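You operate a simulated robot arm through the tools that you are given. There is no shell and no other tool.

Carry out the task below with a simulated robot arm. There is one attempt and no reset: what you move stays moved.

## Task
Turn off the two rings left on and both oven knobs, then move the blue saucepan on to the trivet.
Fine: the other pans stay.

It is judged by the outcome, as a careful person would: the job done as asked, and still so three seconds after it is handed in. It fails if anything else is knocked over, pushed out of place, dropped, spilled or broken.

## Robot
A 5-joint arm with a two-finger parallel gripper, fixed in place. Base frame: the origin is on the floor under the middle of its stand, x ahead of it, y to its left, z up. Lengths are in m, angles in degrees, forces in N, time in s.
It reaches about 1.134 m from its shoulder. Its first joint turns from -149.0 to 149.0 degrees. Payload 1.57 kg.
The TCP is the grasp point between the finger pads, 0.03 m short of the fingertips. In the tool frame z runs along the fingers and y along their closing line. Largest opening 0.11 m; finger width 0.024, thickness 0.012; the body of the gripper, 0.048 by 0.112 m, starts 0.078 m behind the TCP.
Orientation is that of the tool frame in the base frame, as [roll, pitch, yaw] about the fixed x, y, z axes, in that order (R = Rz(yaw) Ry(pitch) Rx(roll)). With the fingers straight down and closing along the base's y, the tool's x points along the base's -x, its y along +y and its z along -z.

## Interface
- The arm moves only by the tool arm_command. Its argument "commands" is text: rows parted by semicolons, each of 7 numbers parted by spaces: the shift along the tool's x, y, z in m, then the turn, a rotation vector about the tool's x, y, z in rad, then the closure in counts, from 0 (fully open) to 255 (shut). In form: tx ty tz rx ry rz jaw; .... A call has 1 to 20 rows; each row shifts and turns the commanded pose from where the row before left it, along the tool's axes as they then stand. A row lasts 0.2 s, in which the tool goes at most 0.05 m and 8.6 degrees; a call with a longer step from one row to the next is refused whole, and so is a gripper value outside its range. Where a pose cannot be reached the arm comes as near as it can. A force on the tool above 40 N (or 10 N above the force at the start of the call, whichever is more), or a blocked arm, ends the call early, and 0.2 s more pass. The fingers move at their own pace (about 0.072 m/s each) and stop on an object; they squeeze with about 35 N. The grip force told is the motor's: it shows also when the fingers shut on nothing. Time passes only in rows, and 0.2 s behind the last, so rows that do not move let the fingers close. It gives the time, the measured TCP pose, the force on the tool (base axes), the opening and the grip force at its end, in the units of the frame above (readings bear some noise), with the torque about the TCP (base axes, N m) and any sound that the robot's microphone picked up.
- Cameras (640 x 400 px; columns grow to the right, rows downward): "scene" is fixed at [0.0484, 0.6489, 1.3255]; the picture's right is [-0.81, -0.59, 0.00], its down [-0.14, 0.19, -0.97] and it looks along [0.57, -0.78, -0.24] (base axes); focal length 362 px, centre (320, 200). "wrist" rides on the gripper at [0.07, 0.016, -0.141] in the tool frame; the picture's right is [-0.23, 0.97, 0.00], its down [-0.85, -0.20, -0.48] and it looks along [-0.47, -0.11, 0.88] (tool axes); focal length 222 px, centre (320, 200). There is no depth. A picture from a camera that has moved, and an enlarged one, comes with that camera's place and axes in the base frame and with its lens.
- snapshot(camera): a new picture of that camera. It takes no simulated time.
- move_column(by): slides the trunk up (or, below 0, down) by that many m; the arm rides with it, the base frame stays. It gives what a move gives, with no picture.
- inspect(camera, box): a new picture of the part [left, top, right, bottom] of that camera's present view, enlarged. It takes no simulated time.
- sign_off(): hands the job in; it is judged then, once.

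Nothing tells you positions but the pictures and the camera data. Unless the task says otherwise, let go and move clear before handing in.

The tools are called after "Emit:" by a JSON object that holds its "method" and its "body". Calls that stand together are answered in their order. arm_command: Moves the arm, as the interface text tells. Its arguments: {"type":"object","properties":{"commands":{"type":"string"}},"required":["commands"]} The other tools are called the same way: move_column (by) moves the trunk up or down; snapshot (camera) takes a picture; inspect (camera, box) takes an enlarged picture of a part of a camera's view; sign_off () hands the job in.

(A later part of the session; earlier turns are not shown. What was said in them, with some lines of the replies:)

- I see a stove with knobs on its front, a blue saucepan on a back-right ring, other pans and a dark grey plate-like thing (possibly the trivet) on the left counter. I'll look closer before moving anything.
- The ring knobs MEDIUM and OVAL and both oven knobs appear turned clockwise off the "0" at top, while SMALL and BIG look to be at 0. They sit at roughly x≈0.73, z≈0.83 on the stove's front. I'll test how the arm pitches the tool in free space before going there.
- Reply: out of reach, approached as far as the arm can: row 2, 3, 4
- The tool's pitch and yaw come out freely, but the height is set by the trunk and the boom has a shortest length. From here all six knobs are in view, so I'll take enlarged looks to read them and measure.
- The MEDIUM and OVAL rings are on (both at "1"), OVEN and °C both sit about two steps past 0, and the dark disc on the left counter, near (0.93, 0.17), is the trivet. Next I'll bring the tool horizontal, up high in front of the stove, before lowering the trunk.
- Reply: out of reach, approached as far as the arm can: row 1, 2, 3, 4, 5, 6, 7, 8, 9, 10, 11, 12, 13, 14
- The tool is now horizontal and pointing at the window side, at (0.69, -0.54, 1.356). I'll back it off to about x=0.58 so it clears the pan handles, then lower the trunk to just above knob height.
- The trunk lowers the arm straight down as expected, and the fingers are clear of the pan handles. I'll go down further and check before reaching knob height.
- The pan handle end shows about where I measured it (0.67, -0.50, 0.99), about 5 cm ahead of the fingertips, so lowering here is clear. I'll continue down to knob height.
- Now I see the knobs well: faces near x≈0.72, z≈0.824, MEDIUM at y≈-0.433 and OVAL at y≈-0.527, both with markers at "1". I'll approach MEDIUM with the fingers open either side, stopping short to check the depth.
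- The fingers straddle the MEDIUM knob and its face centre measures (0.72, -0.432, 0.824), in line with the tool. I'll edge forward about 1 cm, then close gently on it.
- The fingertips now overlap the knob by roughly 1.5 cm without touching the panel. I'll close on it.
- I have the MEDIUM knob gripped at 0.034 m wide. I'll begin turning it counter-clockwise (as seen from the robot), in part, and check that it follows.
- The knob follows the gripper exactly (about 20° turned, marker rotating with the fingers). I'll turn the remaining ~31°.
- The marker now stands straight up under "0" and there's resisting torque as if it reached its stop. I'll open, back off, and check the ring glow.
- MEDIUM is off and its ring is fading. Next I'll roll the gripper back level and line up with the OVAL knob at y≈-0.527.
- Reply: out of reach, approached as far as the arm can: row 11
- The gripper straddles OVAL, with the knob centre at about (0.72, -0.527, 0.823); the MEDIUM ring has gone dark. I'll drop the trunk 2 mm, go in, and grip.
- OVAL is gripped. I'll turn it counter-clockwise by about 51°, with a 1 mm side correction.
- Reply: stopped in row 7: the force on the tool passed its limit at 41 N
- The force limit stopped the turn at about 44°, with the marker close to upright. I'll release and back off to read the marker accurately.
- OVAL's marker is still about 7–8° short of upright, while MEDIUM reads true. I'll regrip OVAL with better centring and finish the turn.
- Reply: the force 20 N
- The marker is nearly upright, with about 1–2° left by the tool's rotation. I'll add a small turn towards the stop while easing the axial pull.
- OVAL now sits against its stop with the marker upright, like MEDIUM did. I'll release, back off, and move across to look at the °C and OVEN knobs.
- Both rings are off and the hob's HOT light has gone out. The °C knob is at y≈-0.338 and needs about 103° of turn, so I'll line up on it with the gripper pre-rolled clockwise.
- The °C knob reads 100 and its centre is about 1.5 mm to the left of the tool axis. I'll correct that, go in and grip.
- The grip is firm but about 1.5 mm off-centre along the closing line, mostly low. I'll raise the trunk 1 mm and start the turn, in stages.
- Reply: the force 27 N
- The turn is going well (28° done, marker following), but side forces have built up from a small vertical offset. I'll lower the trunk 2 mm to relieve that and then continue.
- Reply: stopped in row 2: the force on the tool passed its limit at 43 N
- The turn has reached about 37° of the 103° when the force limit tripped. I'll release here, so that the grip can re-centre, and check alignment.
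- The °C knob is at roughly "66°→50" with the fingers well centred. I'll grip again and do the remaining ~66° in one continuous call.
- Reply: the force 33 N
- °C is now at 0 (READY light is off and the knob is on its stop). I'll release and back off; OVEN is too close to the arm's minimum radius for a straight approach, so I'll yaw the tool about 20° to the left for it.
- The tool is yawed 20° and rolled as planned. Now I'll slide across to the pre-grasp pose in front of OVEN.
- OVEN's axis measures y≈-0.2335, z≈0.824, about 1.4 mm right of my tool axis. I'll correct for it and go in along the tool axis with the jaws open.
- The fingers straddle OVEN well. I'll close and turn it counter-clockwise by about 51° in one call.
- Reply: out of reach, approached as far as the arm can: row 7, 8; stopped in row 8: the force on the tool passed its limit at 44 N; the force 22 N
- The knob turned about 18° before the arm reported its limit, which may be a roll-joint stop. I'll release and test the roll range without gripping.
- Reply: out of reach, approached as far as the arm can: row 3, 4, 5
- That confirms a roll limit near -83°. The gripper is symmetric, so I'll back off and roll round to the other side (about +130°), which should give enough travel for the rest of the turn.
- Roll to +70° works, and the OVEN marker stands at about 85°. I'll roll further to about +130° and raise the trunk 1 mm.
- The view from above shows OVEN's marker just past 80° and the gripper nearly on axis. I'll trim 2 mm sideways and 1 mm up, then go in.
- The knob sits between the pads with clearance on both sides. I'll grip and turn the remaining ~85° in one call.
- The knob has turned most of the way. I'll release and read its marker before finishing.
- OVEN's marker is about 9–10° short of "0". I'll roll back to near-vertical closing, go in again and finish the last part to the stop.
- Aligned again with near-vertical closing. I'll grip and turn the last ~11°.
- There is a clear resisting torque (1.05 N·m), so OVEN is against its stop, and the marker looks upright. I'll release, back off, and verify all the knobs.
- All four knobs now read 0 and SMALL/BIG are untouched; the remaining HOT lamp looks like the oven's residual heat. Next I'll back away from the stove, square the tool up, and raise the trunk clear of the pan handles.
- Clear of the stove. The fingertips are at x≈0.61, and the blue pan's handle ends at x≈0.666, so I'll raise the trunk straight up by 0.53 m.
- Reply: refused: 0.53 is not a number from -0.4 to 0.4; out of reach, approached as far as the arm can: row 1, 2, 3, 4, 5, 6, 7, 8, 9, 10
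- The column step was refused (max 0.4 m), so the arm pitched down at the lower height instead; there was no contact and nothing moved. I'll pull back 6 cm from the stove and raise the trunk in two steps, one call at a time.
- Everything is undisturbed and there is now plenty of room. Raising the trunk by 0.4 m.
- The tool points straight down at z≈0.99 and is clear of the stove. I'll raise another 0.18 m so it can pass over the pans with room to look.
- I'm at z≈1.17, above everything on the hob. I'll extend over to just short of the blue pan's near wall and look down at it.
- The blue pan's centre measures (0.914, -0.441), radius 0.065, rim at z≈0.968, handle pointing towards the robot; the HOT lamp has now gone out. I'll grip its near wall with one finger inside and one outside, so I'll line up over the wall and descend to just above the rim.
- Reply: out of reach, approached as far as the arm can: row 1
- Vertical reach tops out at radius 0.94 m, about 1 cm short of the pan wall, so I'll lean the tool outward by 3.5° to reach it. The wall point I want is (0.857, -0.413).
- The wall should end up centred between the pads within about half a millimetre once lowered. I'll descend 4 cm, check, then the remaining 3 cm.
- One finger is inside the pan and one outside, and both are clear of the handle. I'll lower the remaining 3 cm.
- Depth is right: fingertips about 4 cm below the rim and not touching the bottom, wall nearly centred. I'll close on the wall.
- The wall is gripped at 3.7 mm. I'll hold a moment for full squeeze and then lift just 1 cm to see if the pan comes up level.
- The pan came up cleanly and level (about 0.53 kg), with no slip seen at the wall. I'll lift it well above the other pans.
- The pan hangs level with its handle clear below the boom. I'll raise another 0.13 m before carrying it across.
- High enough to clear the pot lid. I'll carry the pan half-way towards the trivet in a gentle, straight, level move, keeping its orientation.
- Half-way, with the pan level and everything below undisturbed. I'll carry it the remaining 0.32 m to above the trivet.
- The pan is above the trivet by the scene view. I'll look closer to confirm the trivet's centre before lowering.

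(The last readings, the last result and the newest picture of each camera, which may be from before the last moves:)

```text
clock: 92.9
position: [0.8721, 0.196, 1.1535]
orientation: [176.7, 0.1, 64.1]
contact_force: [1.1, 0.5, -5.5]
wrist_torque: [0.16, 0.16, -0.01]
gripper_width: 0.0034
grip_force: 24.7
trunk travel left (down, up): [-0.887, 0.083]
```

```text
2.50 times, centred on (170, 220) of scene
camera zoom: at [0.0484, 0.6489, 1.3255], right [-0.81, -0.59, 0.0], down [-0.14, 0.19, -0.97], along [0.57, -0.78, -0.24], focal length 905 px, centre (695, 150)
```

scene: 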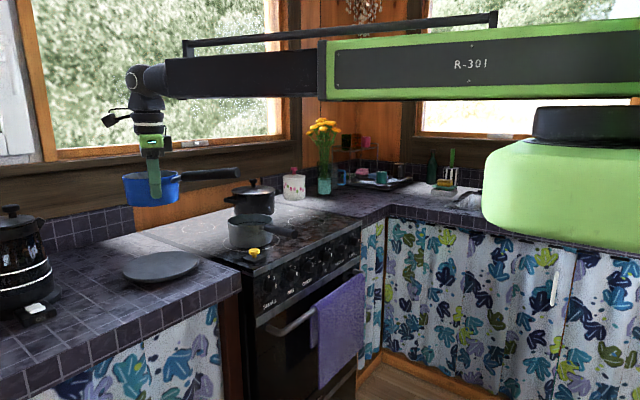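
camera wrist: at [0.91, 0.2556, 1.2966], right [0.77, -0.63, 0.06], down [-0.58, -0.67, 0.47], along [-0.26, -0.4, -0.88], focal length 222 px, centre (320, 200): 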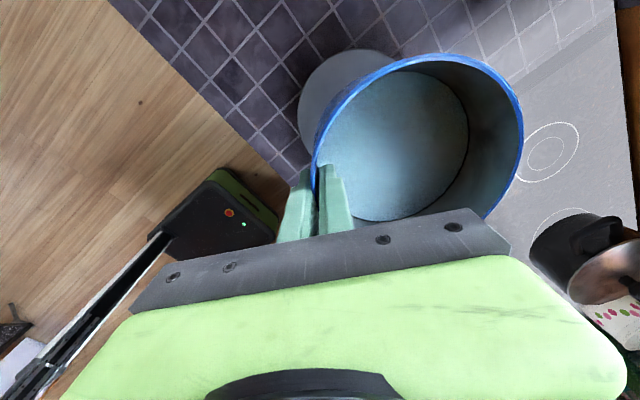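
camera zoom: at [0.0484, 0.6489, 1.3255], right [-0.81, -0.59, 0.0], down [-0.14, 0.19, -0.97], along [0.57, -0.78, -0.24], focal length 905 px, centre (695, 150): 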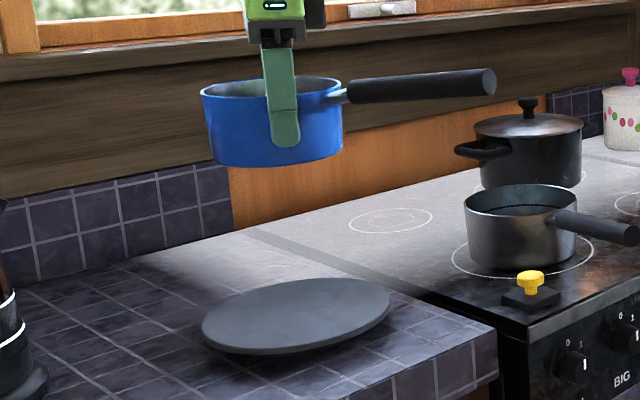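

The trivet's centre comes out at about (0.935, 0.163) from both views, within a centimetre of the pan's centre. I'll trim by a few millimetres and lower most of the way.

Emit:
{"method": "arm_command", "body": {"commands": "-0.0016 0.0036 0 0 0 0 255; -0.0016 0.0036 0 0 0 0 255; 0 0 0 0 0 0 255"}}

Emit:
{"method": "move_column", "body": {"by": -0.14}}

Emit:
{"method": "inspect", "body": {"camera": "scene", "box": [80, 180, 260, 300]}}

Emit:
{"method": "snapshot", "body": {"camera": "wrist"}}

```text
clock: 93.7
position: [0.8796, 0.1908, 1.1527]
orientation: [176.6, 0.1, 64.1]
contact_force: [0.6, -0.2, -4.9]
wrist_torque: [0.16, 0.13, 0.01]
gripper_width: 0.0031
grip_force: 24.2
trunk travel left (down, up): [-0.887, 0.083]
```

```text
clock: 95.4
position: [0.8777, 0.1921, 1.014]
orientation: [176.6, 0.0, 64.0]
contact_force: [-0.2, -0.4, -5.5]
wrist_torque: [0.15, 0.16, 0.02]
gripper_width: 0.003
grip_force: 24.5
trunk travel left (down, up): [-0.747, 0.223]
```

```text
3.33 times, centred on (170, 240) of scene
camera zoom: at [0.0484, 0.6489, 1.3255], right [-0.81, -0.59, 0.0], down [-0.14, 0.19, -0.97], along [0.57, -0.78, -0.24], focal length 1207 px, centre (820, 67)
```

zoom: 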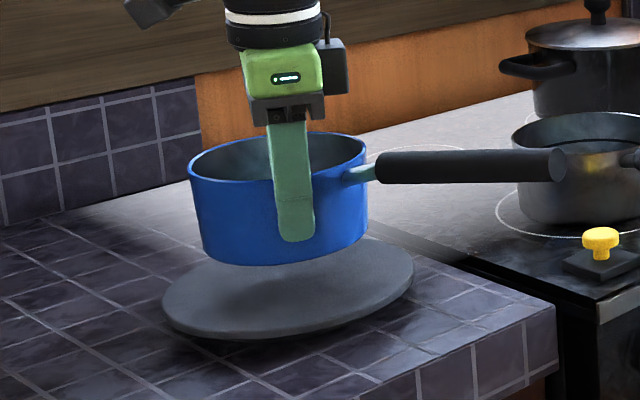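

```text
taken
camera wrist: at [0.9153, 0.2501, 1.1567], right [0.77, -0.63, 0.06], down [-0.58, -0.67, 0.47], along [-0.26, -0.4, -0.88], focal length 222 px, centre (320, 200)
```

wrist: 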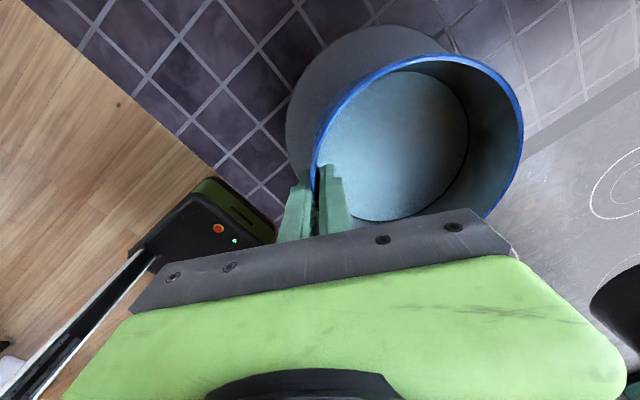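

The pan hangs centred above the trivet with about 4 cm to go. I'll lower 3 cm and then creep.

Emit:
{"method": "move_column", "body": {"by": -0.03}}

Emit:
{"method": "inspect", "body": {"camera": "scene", "box": [110, 210, 230, 290]}}

```text
clock: 96.1
position: [0.8769, 0.1906, 0.9834]
orientation: [176.6, 0.1, 64.1]
contact_force: [0.4, -0.3, -5.7]
wrist_torque: [0.18, 0.14, -0.03]
gripper_width: 0.0033
grip_force: 24.3
trunk travel left (down, up): [-0.717, 0.253]
```

```text
5.00 times, centred on (170, 250) of scene
camera zoom: at [0.0484, 0.6489, 1.3255], right [-0.81, -0.59, 0.0], down [-0.14, 0.19, -0.97], along [0.57, -0.78, -0.24], focal length 1810 px, centre (1070, -50)
```

zoom: 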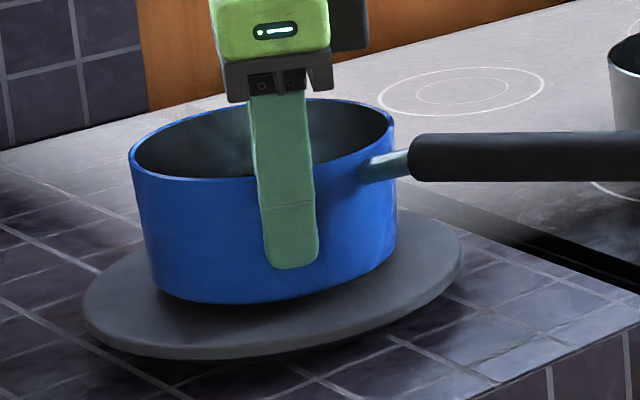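

About a centimetre of gap is left. I'll creep down and watch the weight on the gripper.

Emit:
{"method": "move_column", "body": {"by": -0.007}}

Emit:
{"method": "inspect", "body": {"camera": "scene", "box": [110, 210, 230, 290]}}

```text
clock: 96.7
position: [0.8783, 0.1903, 0.9763]
orientation: [176.5, 0.1, 64.1]
contact_force: [0.0, 0.1, -5.2]
wrist_torque: [0.18, 0.15, -0.04]
gripper_width: 0.0029
grip_force: 24.1
trunk travel left (down, up): [-0.71, 0.26]
```

```text
5.00 times, centred on (170, 250) of scene
camera zoom: at [0.0484, 0.6489, 1.3255], right [-0.81, -0.59, 0.0], down [-0.14, 0.19, -0.97], along [0.57, -0.78, -0.24], focal length 1810 px, centre (1070, -50)
```

zoom: 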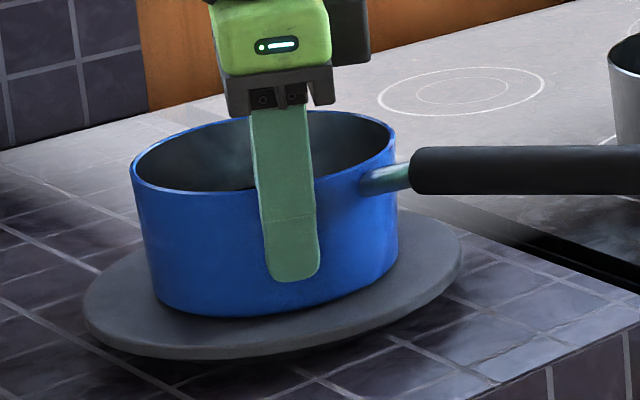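

Emit:
{"method": "move_column", "body": {"by": -0.004}}

```text
clock: 97.2
position: [0.8773, 0.1904, 0.9745]
orientation: [176.6, 0.0, 64.2]
contact_force: [5.3, 3.2, 16.6]
wrist_torque: [-0.22, -0.3, 0.12]
gripper_width: 0.0031
grip_force: 24.4
trunk travel left (down, up): [-0.706, 0.264]
```

Contact: the force swung from -5 N to +17 N, so the pan is on the trivet and I've pressed slightly. I'll ease up 2 mm before releasing.

Emit:
{"method": "move_column", "body": {"by": 0.002}}

Emit:
{"method": "inspect", "body": {"camera": "scene", "box": [110, 210, 230, 290]}}

Emit:
{"method": "inspect", "body": {"camera": "wrist", "box": [220, 20, 540, 220]}}

```text
clock: 97.7
position: [0.8785, 0.1899, 0.9754]
orientation: [176.6, 0.1, 64.0]
contact_force: [-0.8, -0.8, -4.5]
wrist_torque: [0.14, 0.17, -0.02]
gripper_width: 0.0029
grip_force: 24.0
trunk travel left (down, up): [-0.708, 0.262]
```

```text
5.00 times, centred on (170, 250) of scene
camera zoom: at [0.0484, 0.6489, 1.3255], right [-0.81, -0.59, 0.0], down [-0.14, 0.19, -0.97], along [0.57, -0.78, -0.24], focal length 1810 px, centre (1070, -50)
```

zoom: 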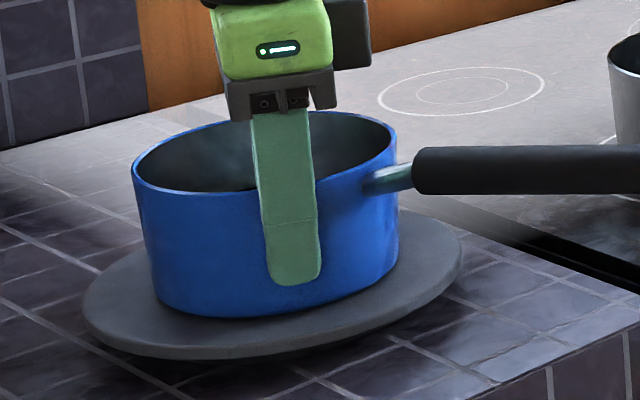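

```text
2.00 times, centred on (380, 120) of wrist
camera zoom: at [0.9151, 0.2499, 1.1174], right [0.77, -0.63, 0.06], down [-0.58, -0.67, 0.47], along [-0.26, -0.4, -0.88], focal length 444 px, centre (200, 360)
```

zoom: 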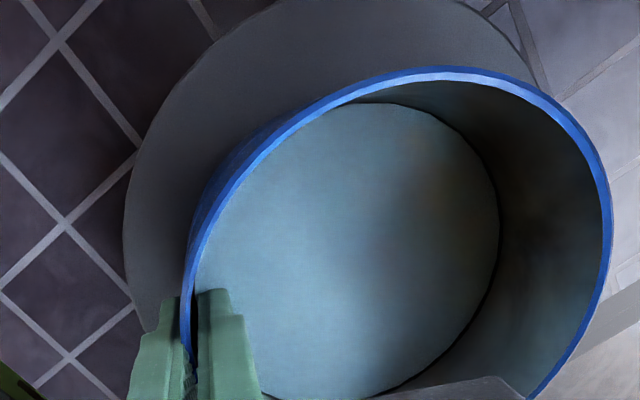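

The gripper now carries almost exactly the pan's weight, so it's just touching, and it's centred on the disc. I'll settle 1 mm and release gently.

Emit:
{"method": "move_column", "body": {"by": -0.001}}

Emit:
{"method": "arm_command", "body": {"commands": "0 0 0 0 0 0 250; 0 0 0 0 0 0 235; 0 0 0 0 0 0 215; 0 0 0 0 0 0 180; 0 0 0 0 0 0 140; 0 0 0 0 0 0 115; 0 0 0 0 0 0 115"}}

Emit:
{"method": "inspect", "body": {"camera": "scene", "box": [110, 210, 230, 290]}}

Emit:
{"method": "inspect", "body": {"camera": "wrist", "box": [220, 20, 540, 220]}}

```text
clock: 98.2
position: [0.878, 0.1903, 0.9747]
orientation: [176.4, 0.1, 64.0]
contact_force: [1.4, 0.2, 2.4]
wrist_torque: [-0.05, 0.03, 0.02]
gripper_width: 0.003
grip_force: 24.1
trunk travel left (down, up): [-0.707, 0.263]
```

```text
clock: 99.8
position: [0.8777, 0.1899, 0.9736]
orientation: [176.6, 0.0, 64.1]
contact_force: [0.1, 0.5, -0.3]
wrist_torque: [-0.01, -0.02, 0.0]
gripper_width: 0.0605
grip_force: 0.0
trunk travel left (down, up): [-0.707, 0.263]
```

```text
5.00 times, centred on (170, 250) of scene
camera zoom: at [0.0484, 0.6489, 1.3255], right [-0.81, -0.59, 0.0], down [-0.14, 0.19, -0.97], along [0.57, -0.78, -0.24], focal length 1810 px, centre (1070, -50)
```

zoom: 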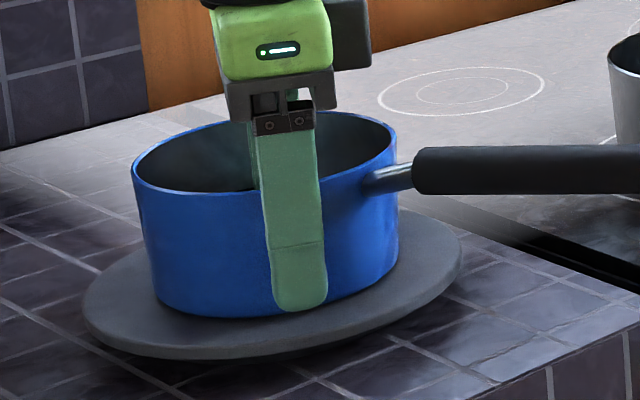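

```text
2.00 times, centred on (380, 120) of wrist
camera zoom: at [0.9149, 0.25, 1.1171], right [0.77, -0.63, 0.06], down [-0.58, -0.67, 0.47], along [-0.25, -0.4, -0.88], focal length 444 px, centre (200, 360)
```

zoom: 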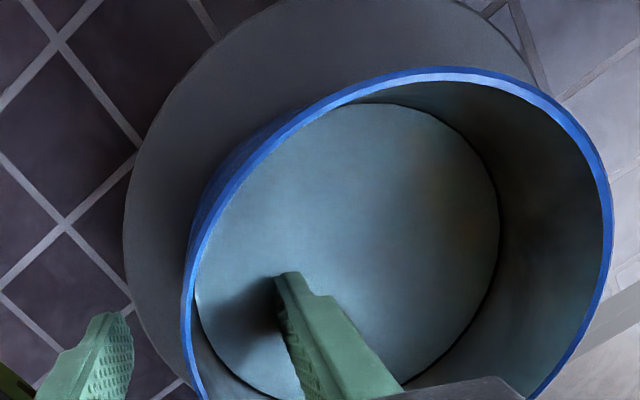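

The pan is resting on the trivet and the fingers are free of the wall on both sides. I'll raise straight up out of it.

Emit:
{"method": "move_column", "body": {"by": 0.06}}

Emit:
{"method": "inspect", "body": {"camera": "scene", "box": [80, 180, 260, 300]}}

```text
clock: 100.8
position: [0.8772, 0.1894, 1.0346]
orientation: [176.6, 0.1, 64.2]
contact_force: [0.2, 0.5, 0.2]
wrist_torque: [0.01, 0.01, 0.02]
gripper_width: 0.0605
grip_force: 0.1
trunk travel left (down, up): [-0.767, 0.203]
```

```text
3.33 times, centred on (170, 240) of scene
camera zoom: at [0.0484, 0.6489, 1.3255], right [-0.81, -0.59, 0.0], down [-0.14, 0.19, -0.97], along [0.57, -0.78, -0.24], focal length 1207 px, centre (820, 67)
```

zoom: 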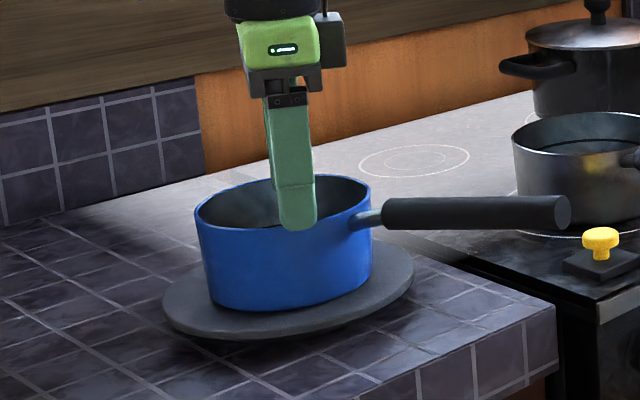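

The fingers are out of the pan, which sits squarely on the disc. I'll go up further and pull the arm back clear, then do a final check.

Emit:
{"method": "move_column", "body": {"by": 0.15}}

Emit:
{"method": "arm_command", "body": {"commands": "-0.013 -0.027 0 0 0 0 115; -0.013 -0.027 0 0 0 0 115; -0.013 -0.027 0 0 0 0 115; -0.013 -0.027 0 0 0 0 115; -0.013 -0.027 0 0 0 0 115; -0.013 -0.027 0 0 0 0 115; -0.013 -0.027 0 0 0 0 115; -0.013 -0.027 0 0 0 0 115; 0 0 0 0 0 0 115"}}

Emit:
{"method": "snapshot", "body": {"camera": "scene"}}

Emit:
{"method": "inspect", "body": {"camera": "scene", "box": [80, 180, 260, 300]}}

Emit:
{"method": "inspect", "body": {"camera": "scene", "box": [220, 170, 400, 290]}}

Emit:
{"method": "inspect", "body": {"camera": "scene", "box": [240, 220, 370, 310]}}

```text
clock: 102.6
position: [0.8784, 0.1905, 1.1867]
orientation: [176.5, 0.1, 64.1]
contact_force: [0.9, 0.0, -0.2]
wrist_torque: [0.0, 0.0, 0.0]
gripper_width: 0.0606
grip_force: 0.1
trunk travel left (down, up): [-0.917, 0.053]
```

```text
clock: 104.6
position: [0.6383, 0.1918, 1.1842]
orientation: [176.7, 0.2, 64.1]
contact_force: [0.1, -0.3, 0.0]
wrist_torque: [-0.01, 0.02, 0.0]
gripper_width: 0.0602
grip_force: 0.2
out of reach, approached as far as the arm can: row 3, 6, 8
trunk travel left (down, up): [-0.917, 0.053]
```

```text
taken
```

scene: 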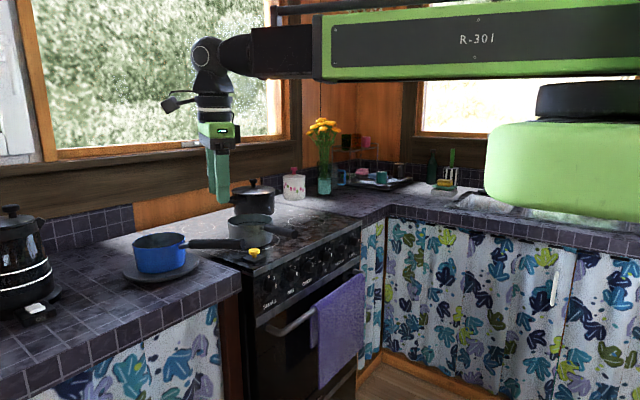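

```text
3.33 times, centred on (170, 240) of scene
camera zoom: at [0.0484, 0.6489, 1.3255], right [-0.81, -0.59, 0.0], down [-0.14, 0.19, -0.97], along [0.57, -0.78, -0.24], focal length 1207 px, centre (820, 67)
```

zoom: 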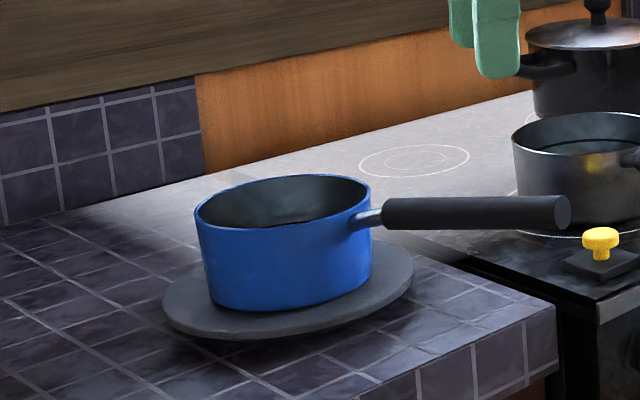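

```text
3.33 times, centred on (310, 230) of scene
camera zoom: at [0.0484, 0.6489, 1.3255], right [-0.81, -0.59, 0.0], down [-0.14, 0.19, -0.97], along [0.57, -0.78, -0.24], focal length 1207 px, centre (353, 100)
```

zoom: 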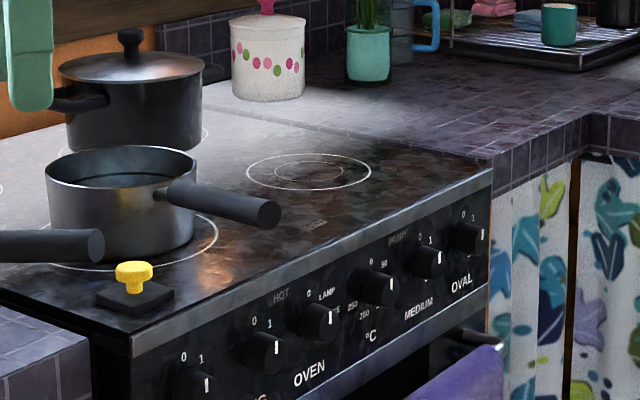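

```text
4.44 times, centred on (305, 265) of scene
camera zoom: at [0.0484, 0.6489, 1.3255], right [-0.81, -0.59, 0.0], down [-0.14, 0.19, -0.97], along [0.57, -0.78, -0.24], focal length 1609 px, centre (387, -89)
```

zoom: 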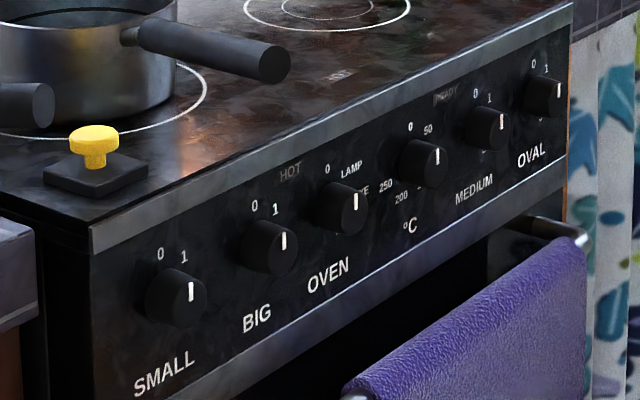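

Emit:
{"method": "inspect", "body": {"camera": "scene", "box": [320, 228, 365, 258]}}

Emit:
{"method": "inspect", "body": {"camera": "scene", "box": [285, 245, 345, 285]}}

Emit:
{"method": "snapshot", "body": {"camera": "wrist"}}

```text
13.33 times, centred on (342, 243) of scene
camera zoom: at [0.0484, 0.6489, 1.3255], right [-0.81, -0.59, 0.0], down [-0.14, 0.19, -0.97], along [0.57, -0.78, -0.24], focal length 4826 px, centre (20, -373)
```

zoom: 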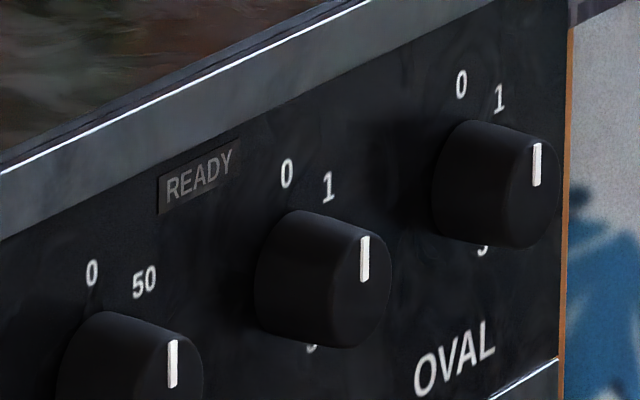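

```text
10.00 times, centred on (315, 265) of scene
camera zoom: at [0.0484, 0.6489, 1.3255], right [-0.81, -0.59, 0.0], down [-0.14, 0.19, -0.97], along [0.57, -0.78, -0.24], focal length 3620 px, centre (370, -450)
```

zoom: 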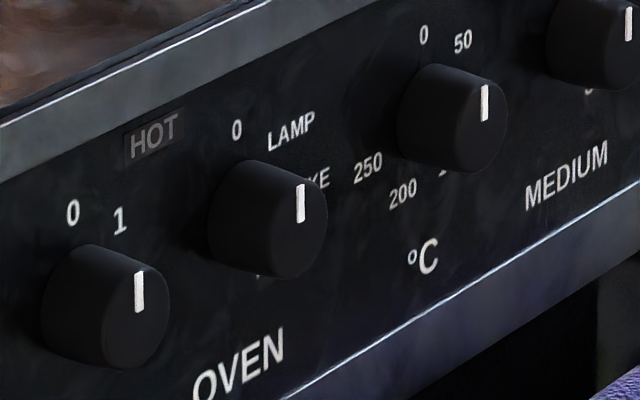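

```text
taken
camera wrist: at [0.6765, 0.2514, 1.3269], right [0.77, -0.63, 0.06], down [-0.58, -0.67, 0.47], along [-0.26, -0.4, -0.88], focal length 222 px, centre (320, 200)
```

wrist: 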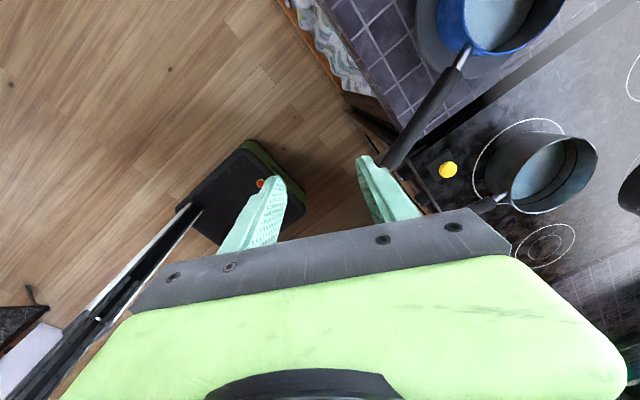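

All four knobs (MEDIUM, OVAL, OVEN and °C) point at 0 and every hob and oven light is out. The blue saucepan sits centred on the trivet, the other pans haven't moved, and the open gripper is clear above. I'm handing the job in.

Emit:
{"method": "sign_off", "body": {}}

```text
The job is handed in.
```

The job is done and handed in. The MEDIUM and OVAL rings and both oven knobs (OVEN and °C) are at 0. The blue saucepan is on the trivet.

- **Knobs:** each one was turned until it met its stop, and its marker is upright. The HOT and READY lamps were all out at the last check. SMALL and BIG were already at 0 and I left them alone.
- **Saucepan:** I lifted it by its near wall, carried it level and set it down in the middle of the round dark disc on the left counter, which I took to be the trivet. Its handle points towards the robot, as before, and may stick out a few centimetres past the counter's front edge.
- **Everything else:** the other pans and the items on the counters look just as they did at the start.

One call went wrong on the way. A trunk raise was refused for being too long, so the arm tilted down while still low in front of the oven. It touched nothing.
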